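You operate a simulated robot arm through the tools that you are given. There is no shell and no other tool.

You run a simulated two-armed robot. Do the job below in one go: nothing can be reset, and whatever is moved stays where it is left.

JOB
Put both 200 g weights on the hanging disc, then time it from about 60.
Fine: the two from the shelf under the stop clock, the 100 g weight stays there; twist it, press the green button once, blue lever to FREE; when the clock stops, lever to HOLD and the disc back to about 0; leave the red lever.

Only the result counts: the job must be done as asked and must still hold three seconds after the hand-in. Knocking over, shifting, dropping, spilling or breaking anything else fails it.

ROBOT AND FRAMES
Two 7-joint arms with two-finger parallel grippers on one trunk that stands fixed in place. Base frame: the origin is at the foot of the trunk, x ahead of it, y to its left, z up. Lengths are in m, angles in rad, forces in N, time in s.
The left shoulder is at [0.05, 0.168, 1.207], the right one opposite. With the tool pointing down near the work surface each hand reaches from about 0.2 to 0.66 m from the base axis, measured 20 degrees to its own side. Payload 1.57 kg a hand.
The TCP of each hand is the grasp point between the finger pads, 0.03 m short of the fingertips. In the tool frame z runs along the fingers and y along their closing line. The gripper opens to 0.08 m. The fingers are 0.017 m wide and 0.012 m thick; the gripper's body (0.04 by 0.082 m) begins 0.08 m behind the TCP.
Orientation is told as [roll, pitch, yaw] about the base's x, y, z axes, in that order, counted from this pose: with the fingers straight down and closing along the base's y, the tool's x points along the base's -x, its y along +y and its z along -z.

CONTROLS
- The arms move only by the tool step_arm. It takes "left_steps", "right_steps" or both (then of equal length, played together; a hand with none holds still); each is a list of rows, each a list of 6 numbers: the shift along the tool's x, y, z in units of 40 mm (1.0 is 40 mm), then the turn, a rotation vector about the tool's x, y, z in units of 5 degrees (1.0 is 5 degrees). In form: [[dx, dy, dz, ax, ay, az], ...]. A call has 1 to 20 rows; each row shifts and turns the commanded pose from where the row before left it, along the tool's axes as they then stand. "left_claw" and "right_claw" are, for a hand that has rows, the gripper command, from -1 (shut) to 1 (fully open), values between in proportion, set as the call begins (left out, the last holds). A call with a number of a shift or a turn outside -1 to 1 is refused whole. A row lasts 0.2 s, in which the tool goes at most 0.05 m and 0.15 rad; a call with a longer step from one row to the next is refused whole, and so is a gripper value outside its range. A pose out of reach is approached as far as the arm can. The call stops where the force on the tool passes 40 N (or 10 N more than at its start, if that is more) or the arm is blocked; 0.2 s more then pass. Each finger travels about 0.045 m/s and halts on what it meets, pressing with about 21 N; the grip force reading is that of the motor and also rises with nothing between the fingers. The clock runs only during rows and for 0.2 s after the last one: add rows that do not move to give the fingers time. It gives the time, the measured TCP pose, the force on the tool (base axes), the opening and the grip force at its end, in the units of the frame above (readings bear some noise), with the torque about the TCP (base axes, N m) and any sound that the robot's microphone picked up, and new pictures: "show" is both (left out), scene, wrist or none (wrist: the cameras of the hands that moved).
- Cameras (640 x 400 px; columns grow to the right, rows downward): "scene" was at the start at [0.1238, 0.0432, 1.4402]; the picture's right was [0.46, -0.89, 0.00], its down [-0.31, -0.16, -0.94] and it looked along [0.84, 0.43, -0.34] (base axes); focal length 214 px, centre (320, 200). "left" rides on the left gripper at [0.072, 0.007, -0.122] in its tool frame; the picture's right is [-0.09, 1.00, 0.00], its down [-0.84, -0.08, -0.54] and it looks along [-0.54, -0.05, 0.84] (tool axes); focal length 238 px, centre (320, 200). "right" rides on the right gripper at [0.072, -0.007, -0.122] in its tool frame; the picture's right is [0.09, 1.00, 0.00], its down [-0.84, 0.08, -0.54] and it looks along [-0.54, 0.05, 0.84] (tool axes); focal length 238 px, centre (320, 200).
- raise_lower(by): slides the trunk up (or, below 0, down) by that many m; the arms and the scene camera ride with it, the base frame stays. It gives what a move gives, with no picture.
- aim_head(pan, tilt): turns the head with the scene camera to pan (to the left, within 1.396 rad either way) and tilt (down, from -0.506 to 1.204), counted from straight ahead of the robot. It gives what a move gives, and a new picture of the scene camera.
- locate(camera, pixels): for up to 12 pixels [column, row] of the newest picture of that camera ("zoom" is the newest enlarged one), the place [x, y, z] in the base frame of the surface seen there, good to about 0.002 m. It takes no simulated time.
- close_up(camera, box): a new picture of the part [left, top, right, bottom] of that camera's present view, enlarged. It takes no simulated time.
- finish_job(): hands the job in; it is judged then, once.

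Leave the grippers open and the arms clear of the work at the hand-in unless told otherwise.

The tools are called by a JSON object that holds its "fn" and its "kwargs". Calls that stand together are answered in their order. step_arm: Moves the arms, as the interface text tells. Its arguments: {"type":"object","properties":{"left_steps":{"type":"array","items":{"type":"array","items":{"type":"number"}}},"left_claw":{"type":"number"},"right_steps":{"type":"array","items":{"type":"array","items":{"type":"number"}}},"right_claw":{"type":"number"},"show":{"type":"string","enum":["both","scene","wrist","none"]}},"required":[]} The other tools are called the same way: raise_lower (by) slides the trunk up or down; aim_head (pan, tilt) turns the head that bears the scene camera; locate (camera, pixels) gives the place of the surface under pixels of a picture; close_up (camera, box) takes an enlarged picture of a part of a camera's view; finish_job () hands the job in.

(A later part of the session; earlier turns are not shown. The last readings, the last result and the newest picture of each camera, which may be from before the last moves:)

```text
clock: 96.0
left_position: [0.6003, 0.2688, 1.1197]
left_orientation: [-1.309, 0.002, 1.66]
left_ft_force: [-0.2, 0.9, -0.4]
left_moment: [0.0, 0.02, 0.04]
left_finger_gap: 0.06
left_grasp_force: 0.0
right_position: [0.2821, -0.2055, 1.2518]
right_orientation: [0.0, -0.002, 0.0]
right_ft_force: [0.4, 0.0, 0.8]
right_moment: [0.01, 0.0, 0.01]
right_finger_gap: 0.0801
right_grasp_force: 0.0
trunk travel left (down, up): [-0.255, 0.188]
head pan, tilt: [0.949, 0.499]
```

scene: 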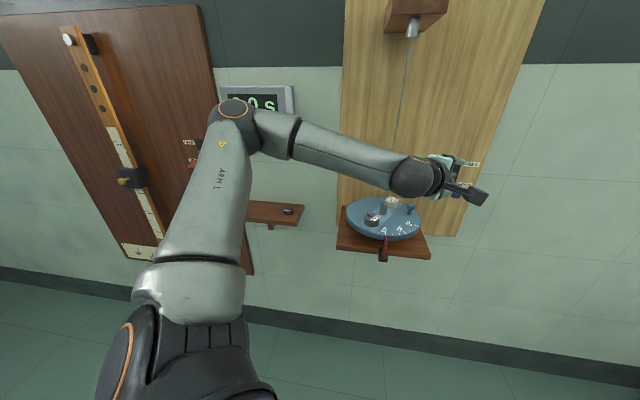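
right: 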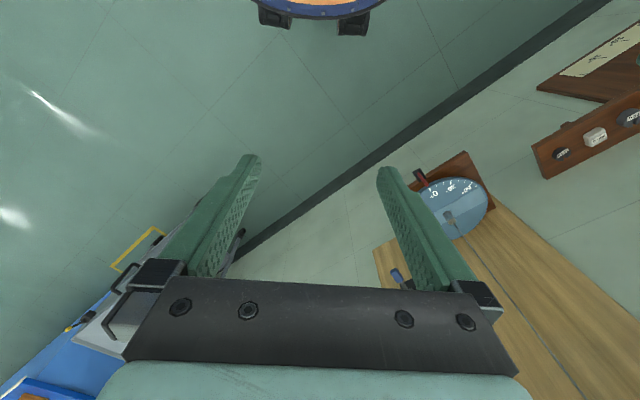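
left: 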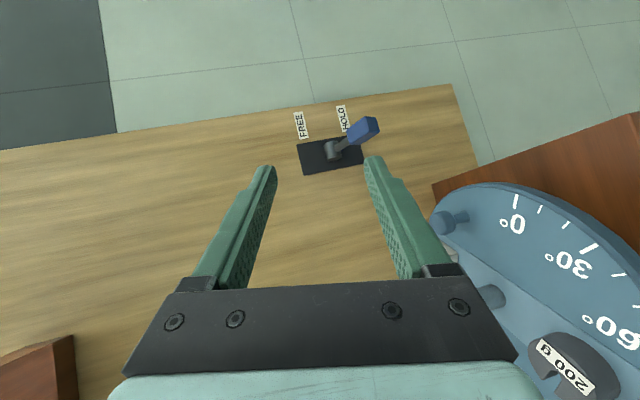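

The fork is vertical and the lever is between the finger directions: image left is up, and FREE is on the left. I'll approach to about 6 cm short of the handle, with the fork axis at the handle's height.

{"fn": "step_arm", "kwargs": {"left_steps": [[-0.11, 0.365, 0.56, 0, 0, 0], [-0.11, 0.365, 0.56, 0, 0, 0], [-0.11, 0.365, 0.56, 0, 0, 0], [-0.11, 0.365, 0.56, 0, 0, 0], [0, 0, 0, 0, 0, 0]], "show": "both"}}

{"fn": "close_up", "kwargs": {"camera": "left", "box": [230, 80, 470, 240]}}

{"fn": "close_up", "kwargs": {"camera": "scene", "box": [340, 140, 500, 260]}}

```text
clock: 97.2
left_position: [0.6679, 0.2914, 1.0398]
left_orientation: [-1.309, 0.0, 1.659]
left_ft_force: [-1.0, -0.1, -0.6]
left_moment: [0.02, -0.01, -0.02]
left_finger_gap: 0.0598
left_grasp_force: 0.0
right_position: [0.2829, -0.2065, 1.2534]
right_orientation: [-0.001, 0.0, 0.0]
right_ft_force: [0.0, 0.9, 0.0]
right_moment: [-0.02, 0.03, -0.02]
right_finger_gap: 0.0802
right_grasp_force: 0.0
trunk travel left (down, up): [-0.255, 0.188]
head pan, tilt: [0.949, 0.499]
```

scene: 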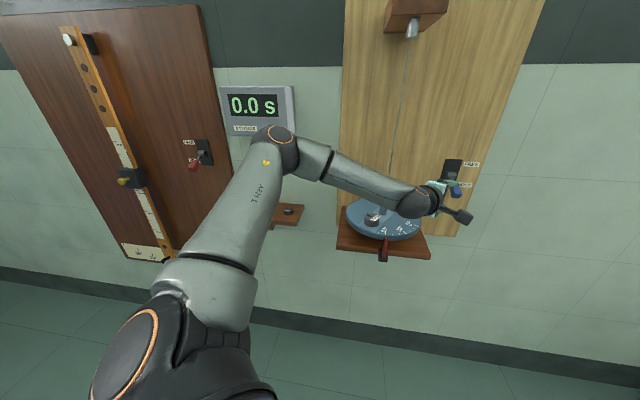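
left: 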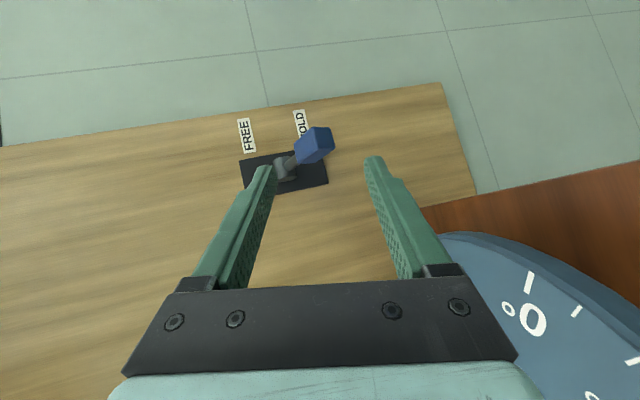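

```text
2.50 times, centred on (350, 160) of left
```

zoom: 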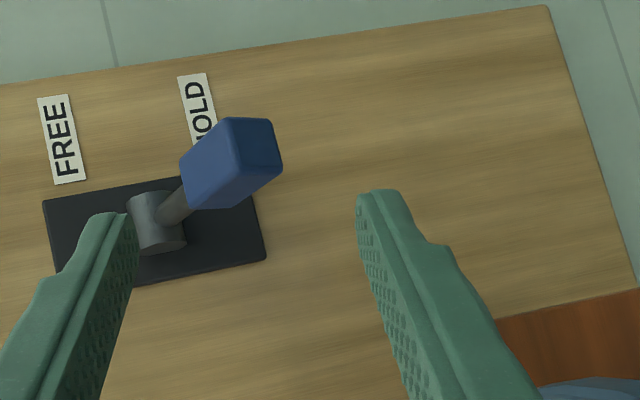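

```text
3.33 times, centred on (420, 200) of scene
```

zoom: 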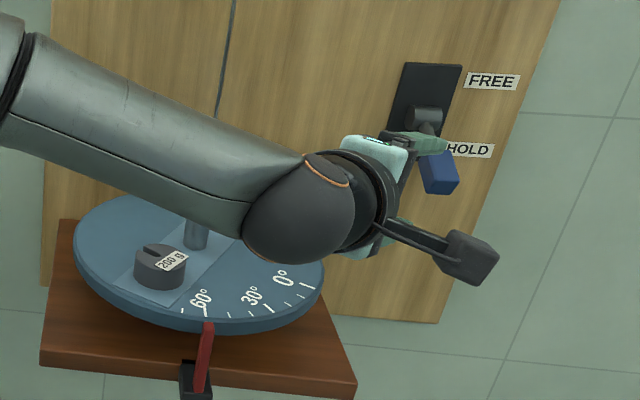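

The fork is aligned, and the handle lies between the fingers with room above and below. I'll slide forward 63 mm so the tips straddle the handle.

{"fn": "step_arm", "kwargs": {"left_steps": [[0, -0.037, 0.527, 0, 0, 0], [0, -0.037, 0.527, 0, 0, 0], [0, -0.037, 0.527, 0, 0, 0], [0, 0, 0, 0, 0, 0]], "show": "both"}}

{"fn": "close_up", "kwargs": {"camera": "left", "box": [230, 80, 470, 240]}}

{"fn": "close_up", "kwargs": {"camera": "scene", "box": [340, 140, 500, 260]}}

```text
clock: 98.2
left_position: [0.7321, 0.2985, 1.0289]
left_orientation: [-1.31, 0.0, 1.657]
left_ft_force: [-0.4, 0.7, 0.5]
left_moment: [-0.01, -0.01, 0.03]
left_finger_gap: 0.0599
left_grasp_force: 0.1
right_position: [0.2803, -0.2062, 1.2528]
right_orientation: [0.0, 0.0, 0.001]
right_ft_force: [-0.5, -0.1, -0.3]
right_moment: [0.03, -0.01, 0.03]
right_finger_gap: 0.0802
right_grasp_force: 0.2
trunk travel left (down, up): [-0.255, 0.188]
head pan, tilt: [0.949, 0.499]
```

scene: 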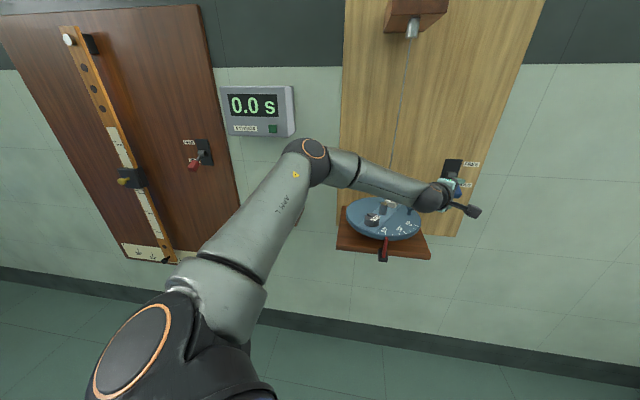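
left: 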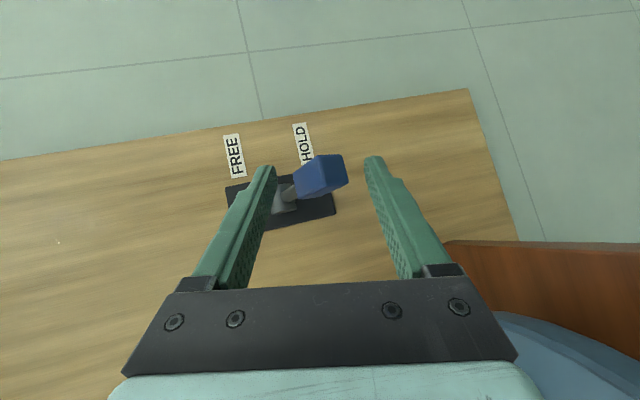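

```text
2.50 times, centred on (350, 160) of left
```

zoom: 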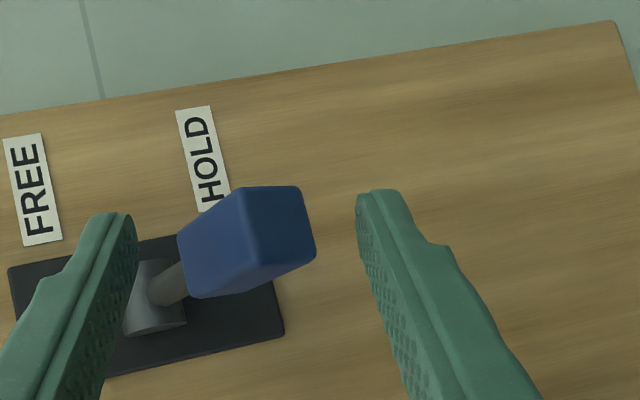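

```text
3.33 times, centred on (420, 200) of scene
```

zoom: 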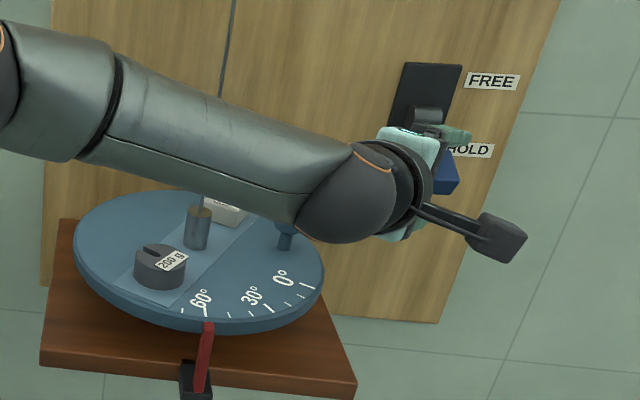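

The handle is between the fingers, overlapped by about 15 mm, and everything is clear of the disc. I'll raise the hand straight up so the lower finger lifts the lever, with a first part of 5 cm.

{"fn": "step_arm", "kwargs": {"left_steps": [[0, -0.2415, -0.0647, 0, 0, 0], [0, -0.2415, -0.0647, 0, 0, 0], [0, -0.2415, -0.0647, 0, 0, 0], [0, -0.2415, -0.0647, 0, 0, 0], [0, -0.2415, -0.0647, 0, 0, 0]], "show": "both"}}

{"fn": "close_up", "kwargs": {"camera": "left", "box": [230, 80, 470, 240]}}

```text
clock: 99.4
left_position: [0.731, 0.3001, 1.0769]
left_orientation: [-1.309, 0.004, 1.66]
left_ft_force: [-0.2, -0.8, -0.7]
left_moment: [0.0, -0.05, -0.02]
left_finger_gap: 0.0603
left_grasp_force: 0.1
right_position: [0.2817, -0.2066, 1.2531]
right_orientation: [0.001, 0.001, 0.001]
right_ft_force: [-0.2, 0.0, 0.2]
right_moment: [-0.02, -0.02, -0.01]
right_finger_gap: 0.0802
right_grasp_force: 0.1
trunk travel left (down, up): [-0.255, 0.188]
head pan, tilt: [0.949, 0.499]
```

scene: 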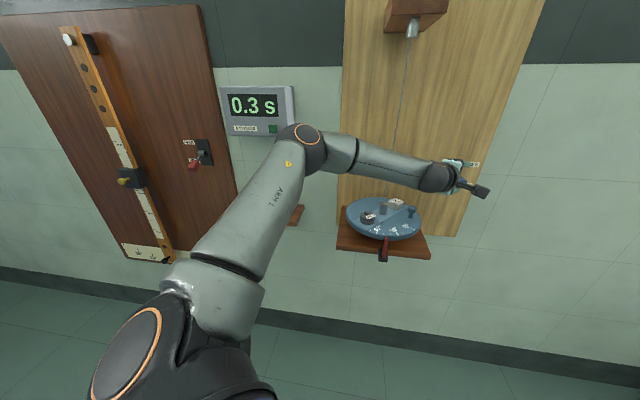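
left: 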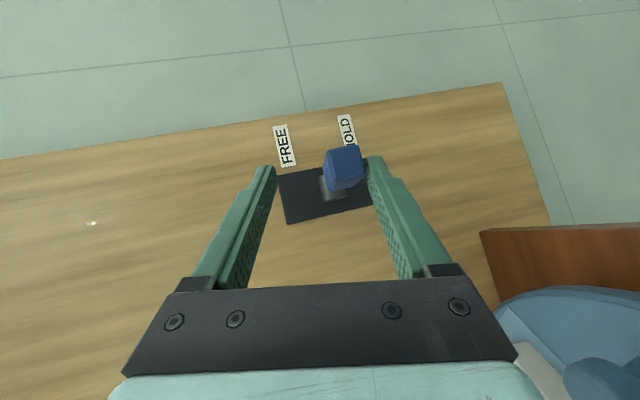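

```text
2.50 times, centred on (350, 160) of left
```

zoom: 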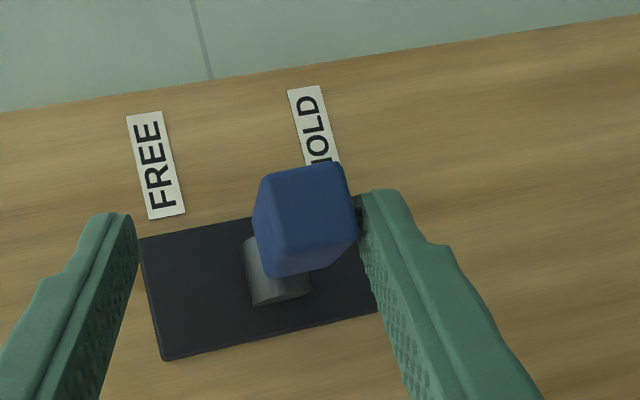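

The lever is passing mid-travel and the clock already shows 0.3 s, so the disc is free. I'll continue up at once to bring the lever fully to FREE.

{"fn": "step_arm", "kwargs": {"left_steps": [[0, -0.2415, -0.0647, 0, 0, 0], [0, -0.2415, -0.0647, 0, 0, 0], [0, -0.2415, -0.0647, 0, 0, 0]], "show": "both"}}

{"fn": "close_up", "kwargs": {"camera": "left", "box": [230, 80, 470, 240]}}

```text
clock: 100.2
left_position: [0.7309, 0.2987, 1.1054]
left_orientation: [-1.307, 0.001, 1.658]
left_ft_force: [-1.3, -0.4, -3.4]
left_moment: [-0.03, 0.13, 0.1]
left_finger_gap: 0.0629
left_grasp_force: 1.4
right_position: [0.2824, -0.2068, 1.253]
right_orientation: [-0.001, 0.001, -0.001]
right_ft_force: [0.1, -0.7, 0.2]
right_moment: [0.01, -0.01, -0.04]
right_finger_gap: 0.0797
right_grasp_force: 0.0
trunk travel left (down, up): [-0.255, 0.188]
head pan, tilt: [0.949, 0.499]
```

scene: 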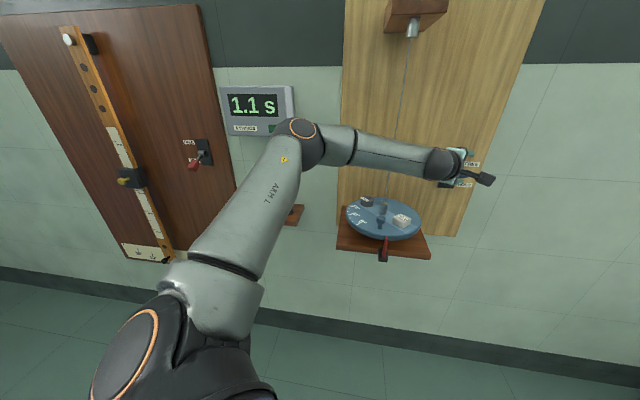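
left: 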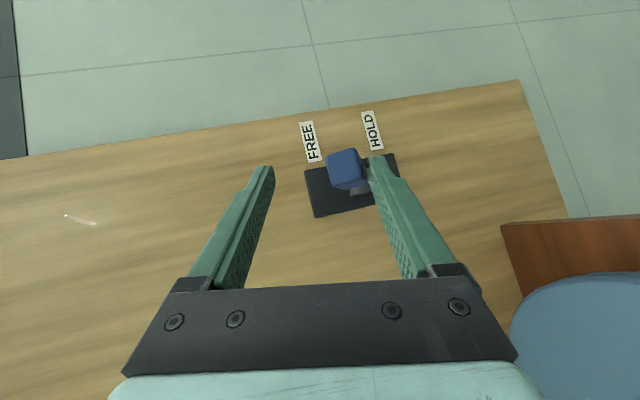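

```text
2.50 times, centred on (350, 160) of left
```

zoom: 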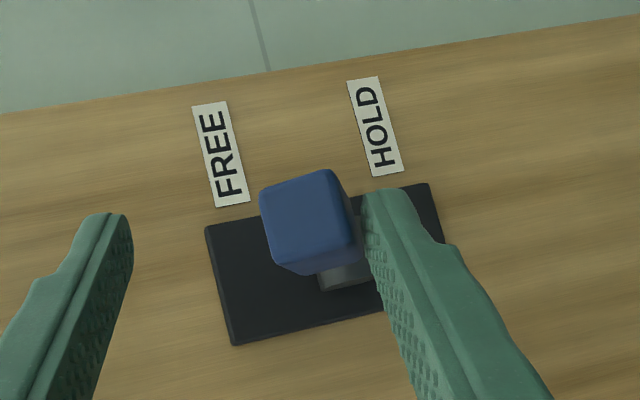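

The clock reads 1.1 s and the disc is swinging. The finger force is up a little, so the lever may be near its stop. I'll measure the handle height while it swings.

{"fn": "locate", "kwargs": {"camera": "zoom", "pixels": [[300, 215], [265, 195], [325, 175], [355, 240], [290, 265], [345, 270]]}}

{"fn": "step_arm", "kwargs": {"left_steps": [[0, -0.12, -0.032, 0, 0, 0], [0, -0.12, -0.032, 0, 0, 0]], "show": "both"}}

{"fn": "close_up", "kwargs": {"camera": "left", "box": [230, 80, 470, 240]}}

```text
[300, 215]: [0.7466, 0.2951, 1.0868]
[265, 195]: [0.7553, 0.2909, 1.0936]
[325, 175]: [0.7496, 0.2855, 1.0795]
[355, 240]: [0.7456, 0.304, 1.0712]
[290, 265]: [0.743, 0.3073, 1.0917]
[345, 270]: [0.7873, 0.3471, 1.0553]
```

```text
clock: 100.8
left_position: [0.7332, 0.2995, 1.1124]
left_orientation: [-1.299, 0.002, 1.657]
left_ft_force: [0.5, -0.6, -16.9]
left_moment: [-0.22, 0.27, 0.0]
left_finger_gap: 0.0744
left_grasp_force: 8.3
right_position: [0.2851, -0.2063, 1.252]
right_orientation: [0.0, 0.002, 0.0]
right_ft_force: [0.2, 0.4, -0.2]
right_moment: [-0.02, -0.01, -0.02]
right_finger_gap: 0.0799
right_grasp_force: 0.1
trunk travel left (down, up): [-0.255, 0.188]
head pan, tilt: [0.949, 0.499]
```

scene: 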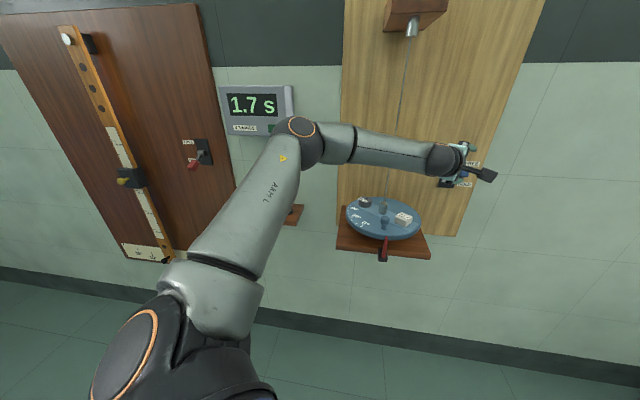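
left: 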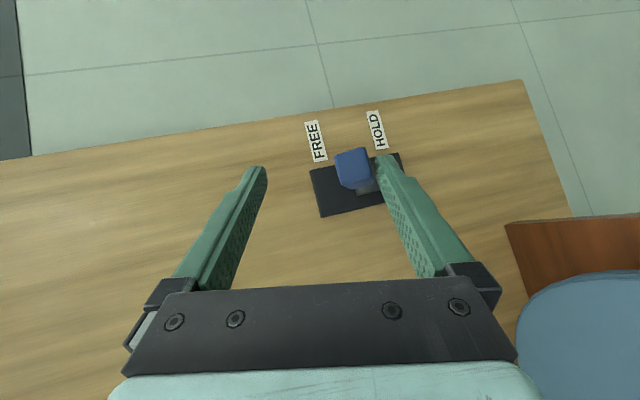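

```text
2.50 times, centred on (350, 160) of left
```

zoom: 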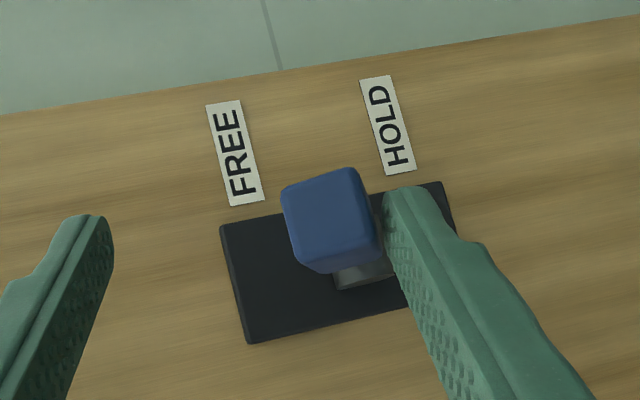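

The lever is at its upper stop: its end is at z 1.087, and 17 N had begun to push the fingers open. I'll back down 10 mm to relieve it without touching the handle from above, then wait.

{"fn": "step_arm", "kwargs": {"left_steps": [[0, 0.2415, 0.0647, 0, 0, 0], [0, 0, 0, 0, 0, 0], [0, 0, 0, 0, 0, 0]], "show": "both"}}

{"fn": "close_up", "kwargs": {"camera": "left", "box": [230, 80, 470, 240]}}

{"fn": "close_up", "kwargs": {"camera": "scene", "box": [330, 170, 440, 260]}}

```text
clock: 101.6
left_position: [0.7317, 0.2982, 1.1082]
left_orientation: [-1.309, 0.002, 1.659]
left_ft_force: [-5.1, -0.2, -7.8]
left_moment: [-0.08, 0.32, 0.07]
left_finger_gap: 0.0677
left_grasp_force: 4.0
right_position: [0.2823, -0.2072, 1.2537]
right_orientation: [0.001, -0.001, 0.001]
right_ft_force: [0.6, 0.4, 0.6]
right_moment: [-0.01, 0.0, 0.0]
right_finger_gap: 0.0798
right_grasp_force: 0.0
trunk travel left (down, up): [-0.255, 0.188]
head pan, tilt: [0.949, 0.499]
```

scene: 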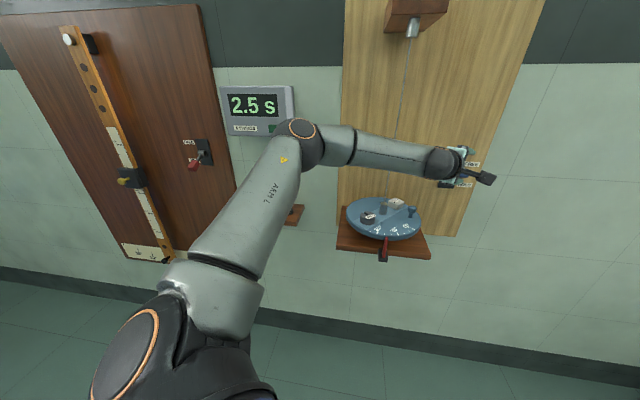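
left: 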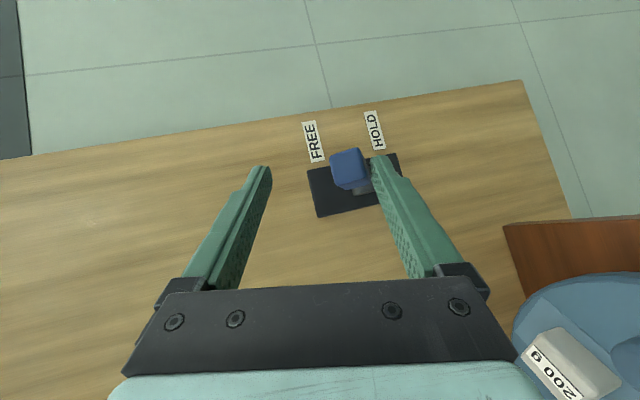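

```text
2.50 times, centred on (350, 160) of left
```

zoom: 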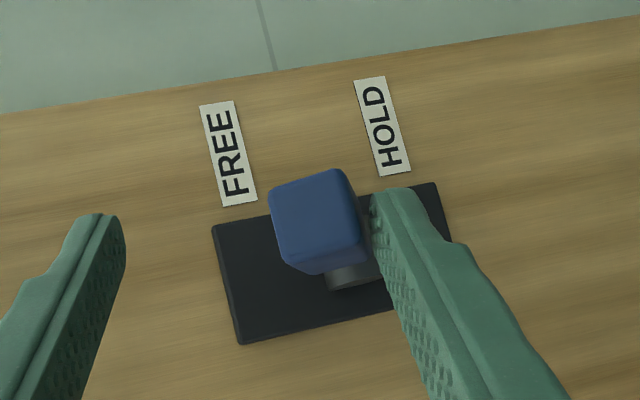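

```text
4.44 times, centred on (385, 215) of scene
```

zoom: 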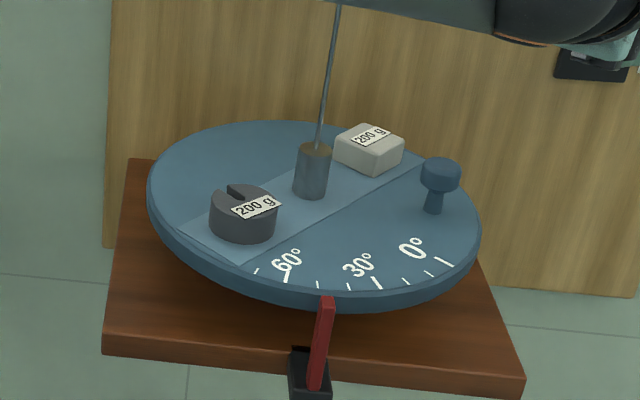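

The disc swings well and reads about 47° at 2.5 s, with the weights steady. I'll lower another 8 mm to clear the handle, then wait a few seconds.

{"fn": "step_arm", "kwargs": {"left_steps": [[0, 0.2, 0.053, 0, 0, 0], [0, 0, 0, 0, 0, 0], [0, 0, 0, 0, 0, 0], [0, 0, 0, 0, 0, 0], [0, 0, 0, 0, 0, 0], [0, 0, 0, 0, 0, 0], [0, 0, 0, 0, 0, 0], [0, 0, 0, 0, 0, 0], [0, 0, 0, 0, 0, 0], [0, 0, 0, 0, 0, 0], [0, 0, 0, 0, 0, 0], [0, 0, 0, 0, 0, 0], [0, 0, 0, 0, 0, 0], [0, 0, 0, 0, 0, 0], [0, 0, 0, 0, 0, 0], [0, 0, 0, 0, 0, 0], [0, 0, 0, 0, 0, 0], [0, 0, 0, 0, 0, 0], [0, 0, 0, 0, 0, 0], [0, 0, 0, 0, 0, 0]], "show": "both"}}

```text
clock: 105.8
left_position: [0.7313, 0.298, 1.1002]
left_orientation: [-1.308, 0.0, 1.66]
left_ft_force: [0.3, -0.2, 0.1]
left_moment: [0.0, 0.0, 0.0]
left_finger_gap: 0.06
left_grasp_force: 0.1
right_position: [0.2824, -0.2063, 1.2527]
right_orientation: [0.0, 0.0, 0.0]
right_ft_force: [0.0, 0.6, -0.5]
right_moment: [0.03, -0.01, -0.01]
right_finger_gap: 0.0801
right_grasp_force: 0.0
trunk travel left (down, up): [-0.255, 0.188]
head pan, tilt: [0.949, 0.499]
```

scene: 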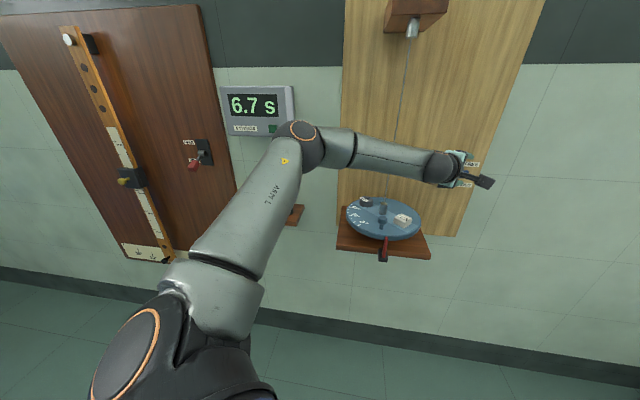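
left: 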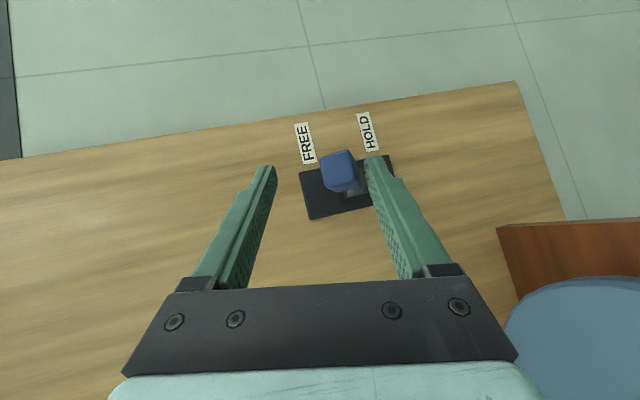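

The clock shows 6.7 s and is still running; the force is zero and the lever stays at FREE. I'll wait another 3 s.

{"fn": "step_arm", "kwargs": {"left_steps": [[0, 0, 0, 0, 0, 0], [0, 0, 0, 0, 0, 0], [0, 0, 0, 0, 0, 0], [0, 0, 0, 0, 0, 0], [0, 0, 0, 0, 0, 0], [0, 0, 0, 0, 0, 0], [0, 0, 0, 0, 0, 0], [0, 0, 0, 0, 0, 0], [0, 0, 0, 0, 0, 0], [0, 0, 0, 0, 0, 0], [0, 0, 0, 0, 0, 0], [0, 0, 0, 0, 0, 0], [0, 0, 0, 0, 0, 0], [0, 0, 0, 0, 0, 0]], "show": "scene"}}

{"fn": "close_up", "kwargs": {"camera": "scene", "box": [330, 170, 440, 260]}}

```text
clock: 108.8
left_position: [0.7314, 0.2978, 1.0999]
left_orientation: [-1.309, -0.001, 1.66]
left_ft_force: [-0.7, -0.3, 0.1]
left_moment: [0.0, 0.0, 0.03]
left_finger_gap: 0.0597
left_grasp_force: 0.1
right_position: [0.2818, -0.2047, 1.2529]
right_orientation: [-0.002, -0.001, 0.0]
right_ft_force: [0.0, 0.0, -0.9]
right_moment: [-0.01, -0.04, 0.05]
right_finger_gap: 0.0801
right_grasp_force: 0.1
trunk travel left (down, up): [-0.255, 0.188]
head pan, tilt: [0.949, 0.499]
```

scene: 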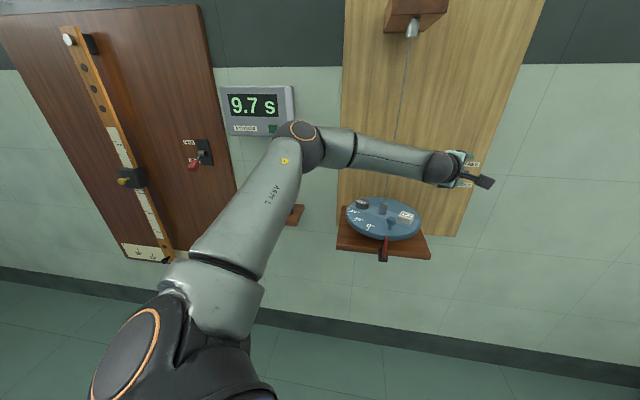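

```text
4.44 times, centred on (385, 215) of scene
```

zoom: 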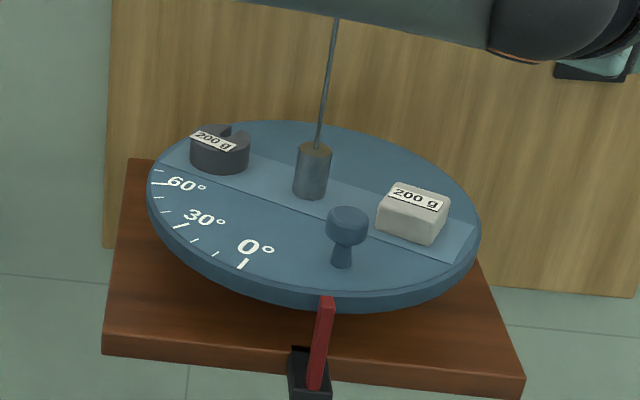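

The clock shows 9.7 s and is still counting. I'll wait about 1.2 s more.

{"fn": "step_arm", "kwargs": {"left_steps": [[0, 0, 0, 0, 0, 0], [0, 0, 0, 0, 0, 0], [0, 0, 0, 0, 0, 0], [0, 0, 0, 0, 0, 0], [0, 0, 0, 0, 0, 0], [0, 0, 0, 0, 0, 0]], "show": "scene"}}

{"fn": "close_up", "kwargs": {"camera": "scene", "box": [330, 170, 440, 260]}}

```text
clock: 110.2
left_position: [0.7308, 0.2979, 1.0992]
left_orientation: [-1.309, -0.002, 1.659]
left_ft_force: [0.3, 0.2, 0.6]
left_moment: [-0.01, -0.01, -0.01]
left_finger_gap: 0.06
left_grasp_force: 0.0
right_position: [0.2826, -0.206, 1.2527]
right_orientation: [-0.001, 0.001, 0.001]
right_ft_force: [0.1, -0.6, 0.0]
right_moment: [0.0, -0.04, -0.01]
right_finger_gap: 0.08
right_grasp_force: 0.0
trunk travel left (down, up): [-0.255, 0.188]
head pan, tilt: [0.949, 0.499]
```

scene: 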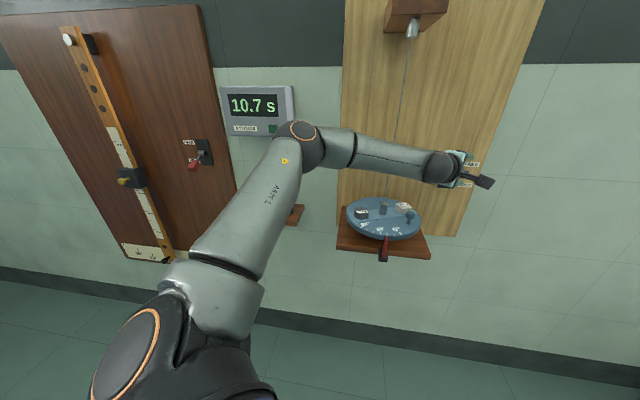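

```text
4.44 times, centred on (385, 215) of scene
```

zoom: 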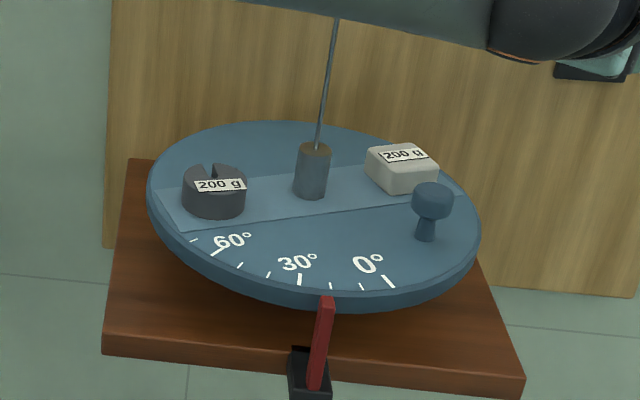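

The clock stopped at 10.7 s: 1.4 s of simulated time passed but it advanced only 1.0 s, and 10.7 s is four swings of about 2.67 s. To avoid jolting the weights I'll engage HOLD near the far negative turning point, predicted around t ≈ 113.8. I'll wait 3.0 s, then lower the fork so the upper finger presses the lever down to HOLD.

{"fn": "step_arm", "kwargs": {"left_steps": [[0, 0, 0, 0, 0, 0], [0, 0, 0, 0, 0, 0], [0, 0, 0, 0, 0, 0], [0, 0, 0, 0, 0, 0], [0, 0, 0, 0, 0, 0], [0, 0, 0, 0, 0, 0], [0, 0, 0, 0, 0, 0], [0, 0, 0, 0, 0, 0], [0, 0, 0, 0, 0, 0], [0, 0, 0, 0, 0, 0], [0, 0, 0, 0, 0, 0], [0, 0, 0, 0, 0, 0], [0, 0, 0, 0, 0, 0], [0, 0, 0, 0, 0, 0], [0, 0, 0, 0, 0, 0], [0, 0.483, 0.1294, 0, 0, 0], [0, 0.483, 0.1294, 0, 0, 0], [0, 0.483, 0.1294, 0, 0, 0], [0, 0.483, 0.1294, 0, 0, 0], [0, 0.2, 0.0536, 0, 0, 0]], "show": "both"}}

{"fn": "close_up", "kwargs": {"camera": "scene", "box": [330, 170, 440, 260]}}

{"fn": "close_up", "kwargs": {"camera": "left", "box": [230, 80, 470, 240]}}

```text
clock: 114.4
left_position: [0.7315, 0.2979, 1.0151]
left_orientation: [-1.314, 0.001, 1.66]
left_ft_force: [-1.1, -0.8, 5.4]
left_moment: [0.08, -0.26, 0.08]
left_finger_gap: 0.0646
left_grasp_force: 2.7
right_position: [0.2821, -0.2059, 1.2528]
right_orientation: [0.0, -0.002, 0.0]
right_ft_force: [-0.3, 0.2, 0.5]
right_moment: [0.0, 0.02, 0.04]
right_finger_gap: 0.0799
right_grasp_force: 0.0
trunk travel left (down, up): [-0.255, 0.188]
head pan, tilt: [0.949, 0.499]
```

scene: 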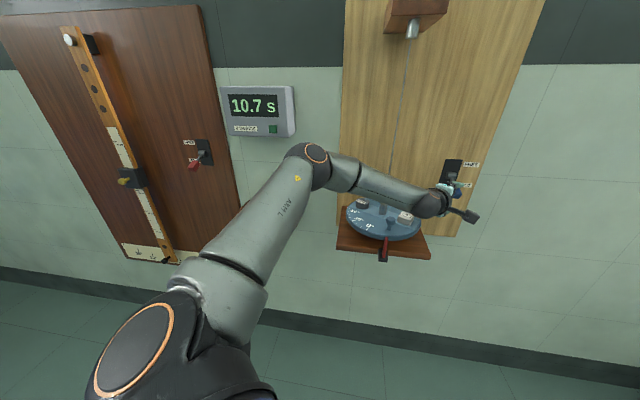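
left: 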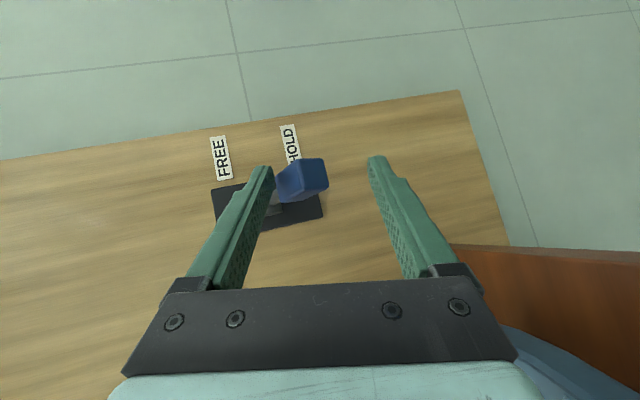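

```text
4.44 times, centred on (385, 215) of scene
```

zoom: 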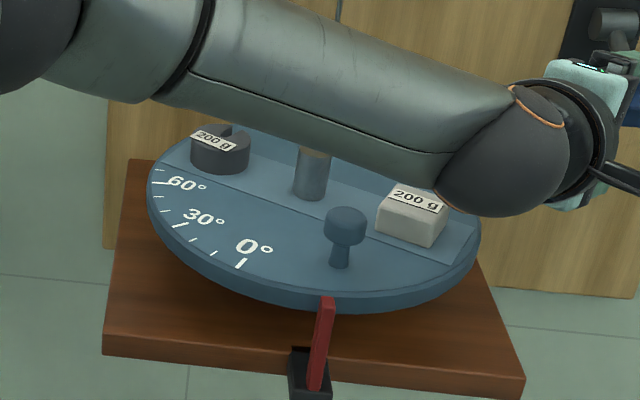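

```text
2.50 times, centred on (350, 160) of left
```

zoom: 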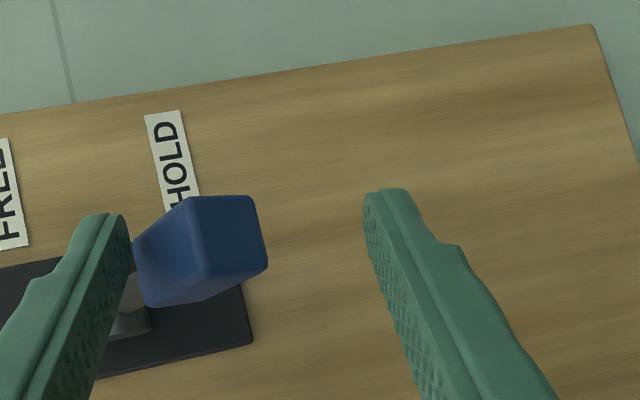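

The clock is still at 10.7 s, and the disc appears to be stopping at about −25°. I'll measure the handle end to see whether the lever is fully at HOLD.

{"fn": "locate", "kwargs": {"camera": "zoom", "pixels": [[232, 235], [195, 205], [250, 200], [265, 265], [205, 295], [150, 260]]}}

{"fn": "step_arm", "kwargs": {"left_steps": [[0, 0.12, 0.032, 0, 0, 0], [0, 0, 0, 0, 0, 0]], "show": "both"}}

{"fn": "close_up", "kwargs": {"camera": "left", "box": [230, 80, 470, 240]}}

{"fn": "close_up", "kwargs": {"camera": "scene", "box": [330, 170, 440, 260]}}

```text
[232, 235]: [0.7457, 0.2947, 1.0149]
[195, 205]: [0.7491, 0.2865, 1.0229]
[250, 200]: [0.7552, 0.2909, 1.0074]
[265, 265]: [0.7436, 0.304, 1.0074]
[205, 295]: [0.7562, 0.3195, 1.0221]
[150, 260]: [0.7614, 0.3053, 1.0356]
```

```text
clock: 115.0
left_position: [0.7303, 0.2983, 1.012]
left_orientation: [-1.315, 0.0, 1.66]
left_ft_force: [-2.6, -0.7, 13.9]
left_moment: [0.14, -0.61, 0.13]
left_finger_gap: 0.0707
left_grasp_force: 5.9
right_position: [0.2795, -0.2076, 1.2533]
right_orientation: [0.0, -0.002, 0.001]
right_ft_force: [0.0, -0.7, -0.7]
right_moment: [0.0, -0.01, -0.01]
right_finger_gap: 0.08
right_grasp_force: 0.1
trunk travel left (down, up): [-0.255, 0.188]
head pan, tilt: [0.949, 0.499]
```

scene: 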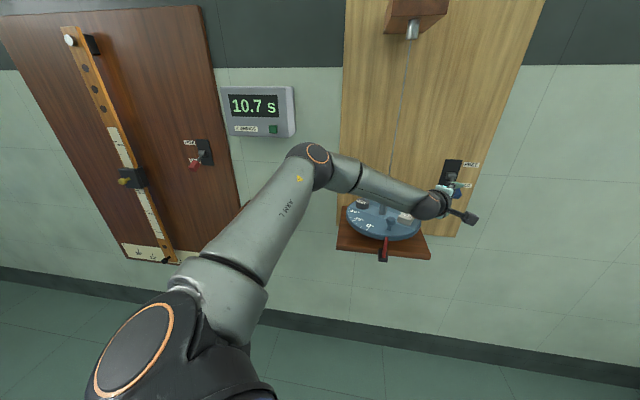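
left: 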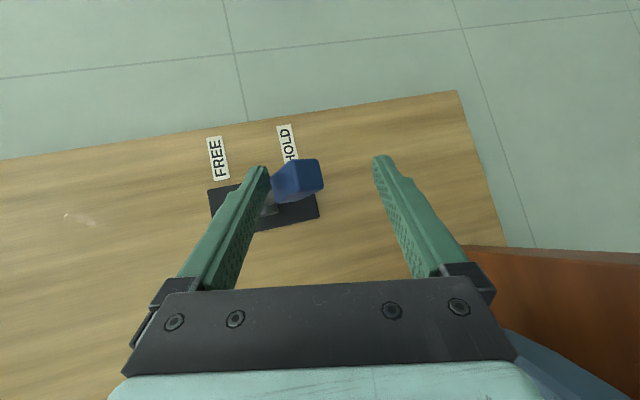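

```text
2.50 times, centred on (350, 160) of left
```

zoom: 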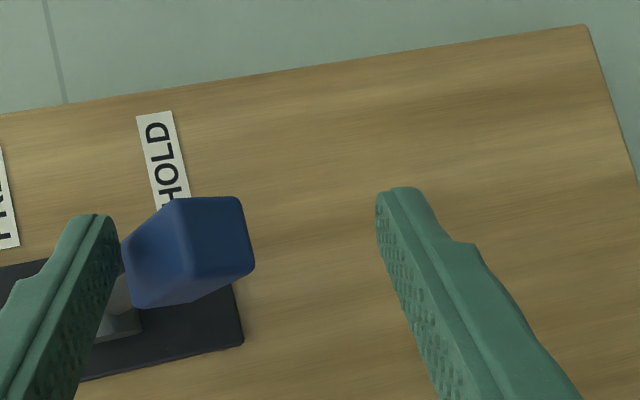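

```text
4.44 times, centred on (385, 215) of scene
```

zoom: 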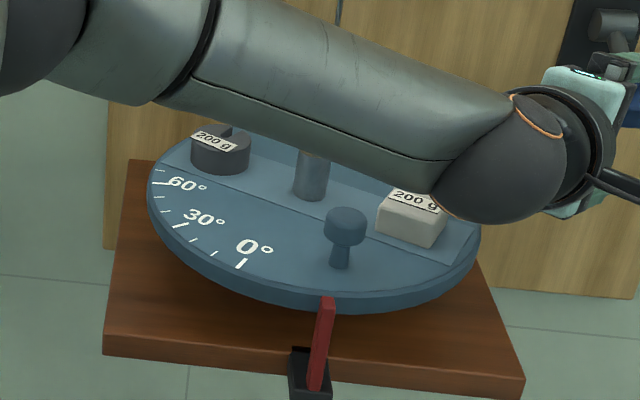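

The handle end is back at z 1.015, its original HOLD position, and the disc is held at about −25°. I'll rise 13 mm so neither finger touches the handle, then draw straight back.

{"fn": "step_arm", "kwargs": {"left_steps": [[0, -0.157, -0.042, 0, 0, 0], [0, -0.157, -0.042, 0, 0, 0], [0, 0, 0, 0, 0, 0]], "show": "wrist"}}

{"fn": "close_up", "kwargs": {"camera": "left", "box": [230, 80, 470, 240]}}

```text
clock: 115.8
left_position: [0.7312, 0.2982, 1.0169]
left_orientation: [-1.305, 0.001, 1.657]
left_ft_force: [0.7, 0.8, -0.3]
left_moment: [-0.01, 0.0, 0.0]
left_finger_gap: 0.0598
left_grasp_force: 0.0
right_position: [0.2821, -0.2061, 1.2518]
right_orientation: [-0.001, 0.0, 0.0]
right_ft_force: [-0.6, 0.0, 0.5]
right_moment: [0.01, 0.02, 0.01]
right_finger_gap: 0.0801
right_grasp_force: 0.1
trunk travel left (down, up): [-0.255, 0.188]
head pan, tilt: [0.949, 0.499]
```

left: 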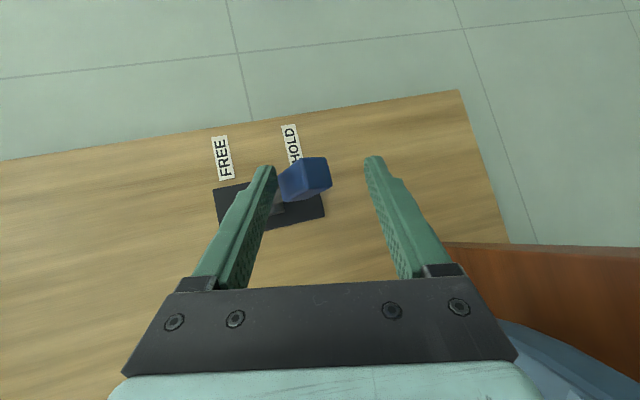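

```text
2.50 times, centred on (350, 160) of left
```

zoom: 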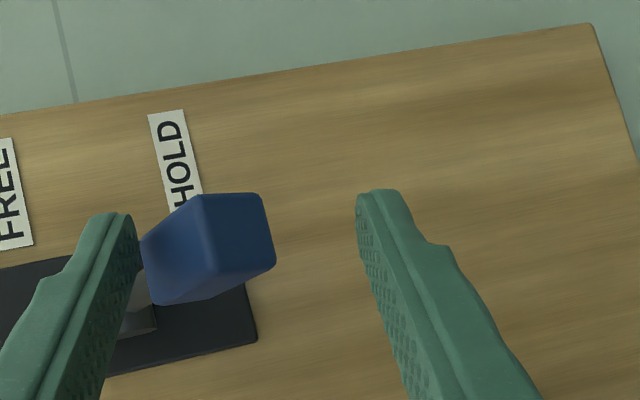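

The force is zero now. I'll rise 8 mm more to centre the fork around the handle, then withdraw straight back about 10 cm.

{"fn": "step_arm", "kwargs": {"left_steps": [[0, -0.193, -0.052, 0, 0, 0], [0, 0, -0.4, 0, 0, 0], [0, 0, -0.5, 0, 0, 0], [0, 0, -0.5, 0, 0, 0], [0, 0, -0.5, 0, 0, 0], [0, 0, -0.5, 0, 0, 0], [0, -0.5, -0.134, 0, 0, 0], [0, -0.5, -0.134, 0, 0, 0], [0, -0.5, -0.134, 0, 0, 0]], "show": "both"}}

{"fn": "close_up", "kwargs": {"camera": "scene", "box": [330, 150, 480, 260]}}

```text
clock: 117.8
left_position: [0.6405, 0.2901, 1.1119]
left_orientation: [-1.308, 0.002, 1.659]
left_ft_force: [-0.4, 0.4, 0.0]
left_moment: [-0.01, 0.01, -0.02]
left_finger_gap: 0.0599
left_grasp_force: 0.0
right_position: [0.282, -0.2065, 1.2527]
right_orientation: [0.0, 0.0, 0.0]
right_ft_force: [0.8, 0.4, -0.3]
right_moment: [0.01, 0.01, 0.03]
right_finger_gap: 0.0799
right_grasp_force: 0.0
trunk travel left (down, up): [-0.255, 0.188]
head pan, tilt: [0.949, 0.499]
```

scene: 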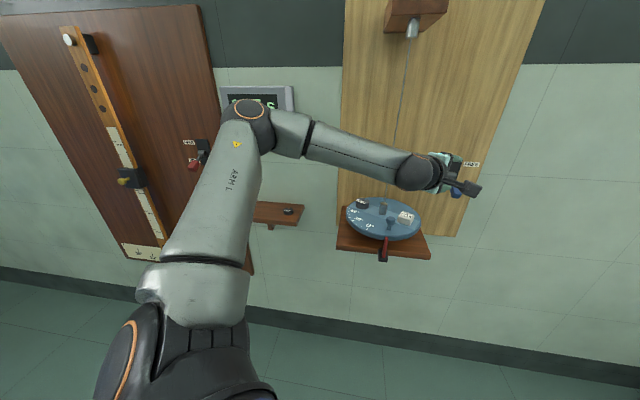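
left: 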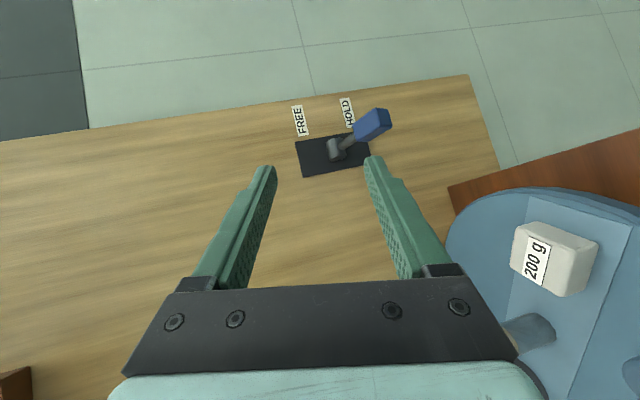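

```text
3.64 times, centred on (405, 205) of scene
```

zoom: 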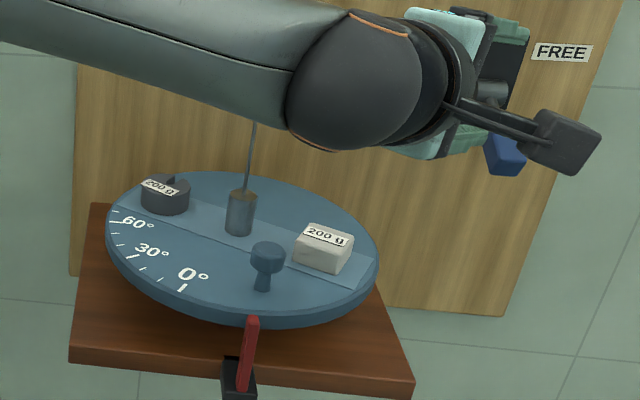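

The lever is at HOLD and the disc is held at about −25°. Next I'll bring the disc back to 0 by pushing the knob counter-clockwise from its left side. First I'll back the hand away and undo the roll.

{"fn": "step_arm", "kwargs": {"left_steps": [[0.26, 0.062, -0.873, 0, 0, 0], [0.26, 0.062, -0.873, 0, 0, 0], [0, 0, 0, 0, 0, 1], [0, 0, 0, 0, 0, 1], [0, 0, 0, 0, 0, 1], [0, 0, 0, 0, 0, 1], [0, 0, 0, 0, 0, 1], [0, 0, 0, 0, 0, 1], [0, 0, 0, 0, 0, 1], [0, 0, 0, 0, 0, 1], [0, 0, 0, 0, 0, 1], [0, 0, 0, 0, 0, 1], [0, 0, 0, 0, 0, 1], [0, 0, 0, 0, 0, 1], [0, 0, 0, 0, 0, 1], [0, 0, 0, 0, 0, 1], [0, 0, 0, 0, 0, 1], [0, 0, 0, 0, 0, 1], [0, 0, 0, 0, 0, 1], [0, 0, 0, 0, 0, 1]], "left_claw": -1, "show": "both"}}

```text
clock: 122.0
left_position: [0.5734, 0.2635, 1.1288]
left_orientation: [0.005, -1.308, 0.083]
left_ft_force: [-0.7, 0.2, -0.1]
left_moment: [0.02, 0.01, -0.01]
left_finger_gap: 0.0001
left_grasp_force: 20.7
right_position: [0.2807, -0.2074, 1.2509]
right_orientation: [0.001, 0.001, 0.001]
right_ft_force: [0.2, 0.5, -0.2]
right_moment: [0.0, -0.01, 0.01]
right_finger_gap: 0.0802
right_grasp_force: 0.1
trunk travel left (down, up): [-0.255, 0.188]
head pan, tilt: [0.949, 0.499]
```

scene: 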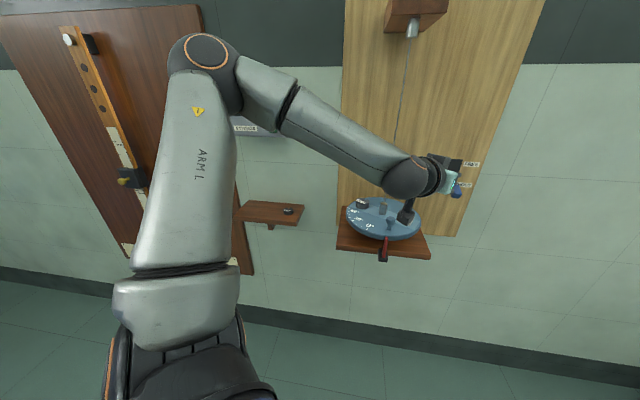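
left: 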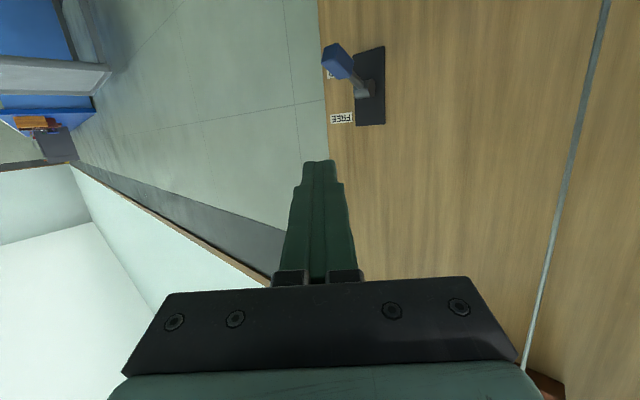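

The roll is undone. I'll turn the fingers back to nearly vertical and square to the wall (tilt 15°, yaw 45°), staying above and in front of the disc.

{"fn": "step_arm", "kwargs": {"left_steps": [[0, 0, 0, 0, 1, 0], [0, 0, 0, 0, 1, 0], [0, 0, 0, 0, 1, 0], [0, 0, 0, 0, 1, 0], [0, 0, 0, 0, 1, 0], [0, 0, 0, 0, 1, 0], [0, 0, 0, 0, 1, 0], [0, 0, 0, 0, 1, 0], [0, 0, 0, 0, 1, 0], [0, 0, 0, 0, 1, 0], [0, 0, 0, 0, 1, 0], [0, 0, 0, 0, 1, 0], [0, 0, 0, -0.2588, 0, -0.966], [0, 0, 0, -0.2588, 0, -0.966], [0, 0, 0, -0.2588, 0, -0.966], [0, 0, 0, -0.2588, 0, -0.966], [0, 0, 0, -0.2588, 0, -0.966], [0, 0, 0, -0.2588, 0, -0.966], [0, 0, 0, -0.2588, 0, -0.966], [0, 0, 0, -0.2588, 0, -0.966]], "show": "both"}}

```text
clock: 126.2
left_position: [0.556, 0.303, 1.1198]
left_orientation: [-0.038, -0.304, 0.794]
left_ft_force: [-0.4, -0.7, 0.4]
left_moment: [-0.01, 0.02, 0.01]
left_finger_gap: 0.0
left_grasp_force: 21.2
left hand out of reach, approached as far as the arm can: row 12, 13, 15, 17, 18, 19, 20
right_position: [0.2817, -0.2055, 1.2533]
right_orientation: [0.0, 0.002, 0.0]
right_ft_force: [-0.2, 0.5, -0.3]
right_moment: [0.02, 0.04, -0.01]
right_finger_gap: 0.08
right_grasp_force: 0.0
trunk travel left (down, up): [-0.255, 0.188]
head pan, tilt: [0.949, 0.499]
```

scene: 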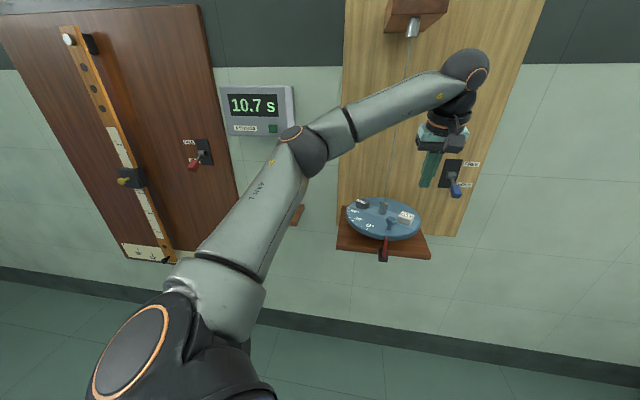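
left: 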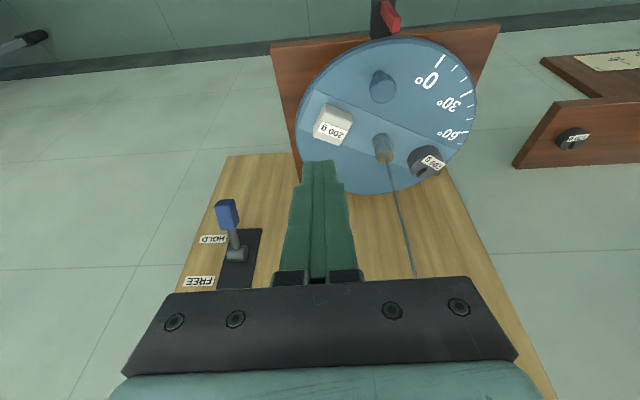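

The fingers are nearly vertical at (N 0.607, T 0.179), and the clock still reads 10.7 s. I'll look at the disc and measure the knob and the 0 mark.

{"fn": "close_up", "kwargs": {"camera": "left", "box": [280, 0, 500, 200]}}

{"fn": "locate", "kwargs": {"camera": "left", "pixels": [[382, 85], [371, 85], [393, 82], [382, 97], [385, 150], [439, 63], [318, 125], [350, 130], [410, 155], [440, 158], [430, 170], [388, 20]]}}

{"fn": "close_up", "kwargs": {"camera": "scene", "box": [330, 180, 440, 260]}}

```text
2.00 times, centred on (390, 100) of left
```

zoom: 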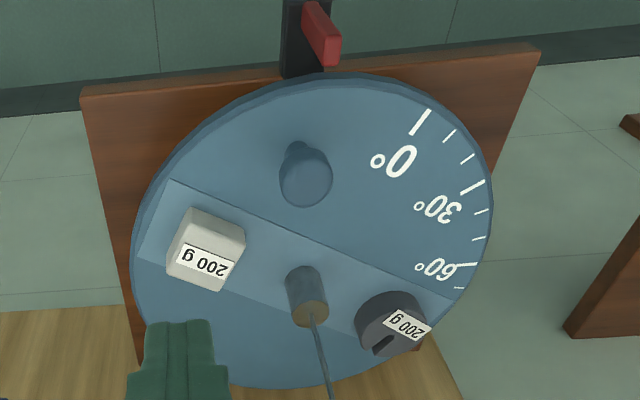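

```text
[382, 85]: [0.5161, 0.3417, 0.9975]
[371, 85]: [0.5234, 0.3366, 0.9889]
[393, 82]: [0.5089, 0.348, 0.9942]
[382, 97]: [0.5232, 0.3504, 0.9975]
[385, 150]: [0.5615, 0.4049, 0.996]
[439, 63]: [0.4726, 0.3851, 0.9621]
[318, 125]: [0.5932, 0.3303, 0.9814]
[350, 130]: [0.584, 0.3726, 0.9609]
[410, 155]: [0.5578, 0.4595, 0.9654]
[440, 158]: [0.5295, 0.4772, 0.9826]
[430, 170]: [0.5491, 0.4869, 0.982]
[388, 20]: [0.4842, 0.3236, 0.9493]
```

```text
5.00 times, centred on (385, 220) of scene
```

zoom: 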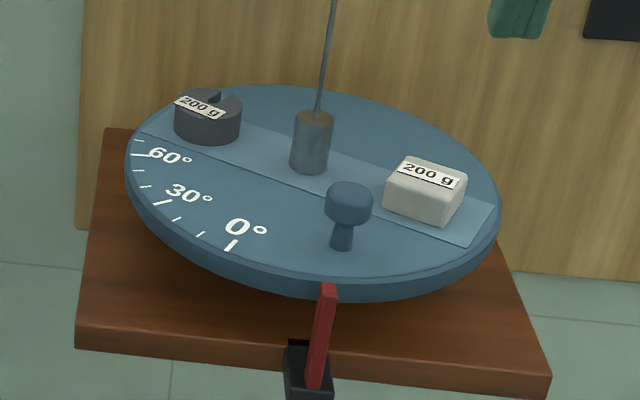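

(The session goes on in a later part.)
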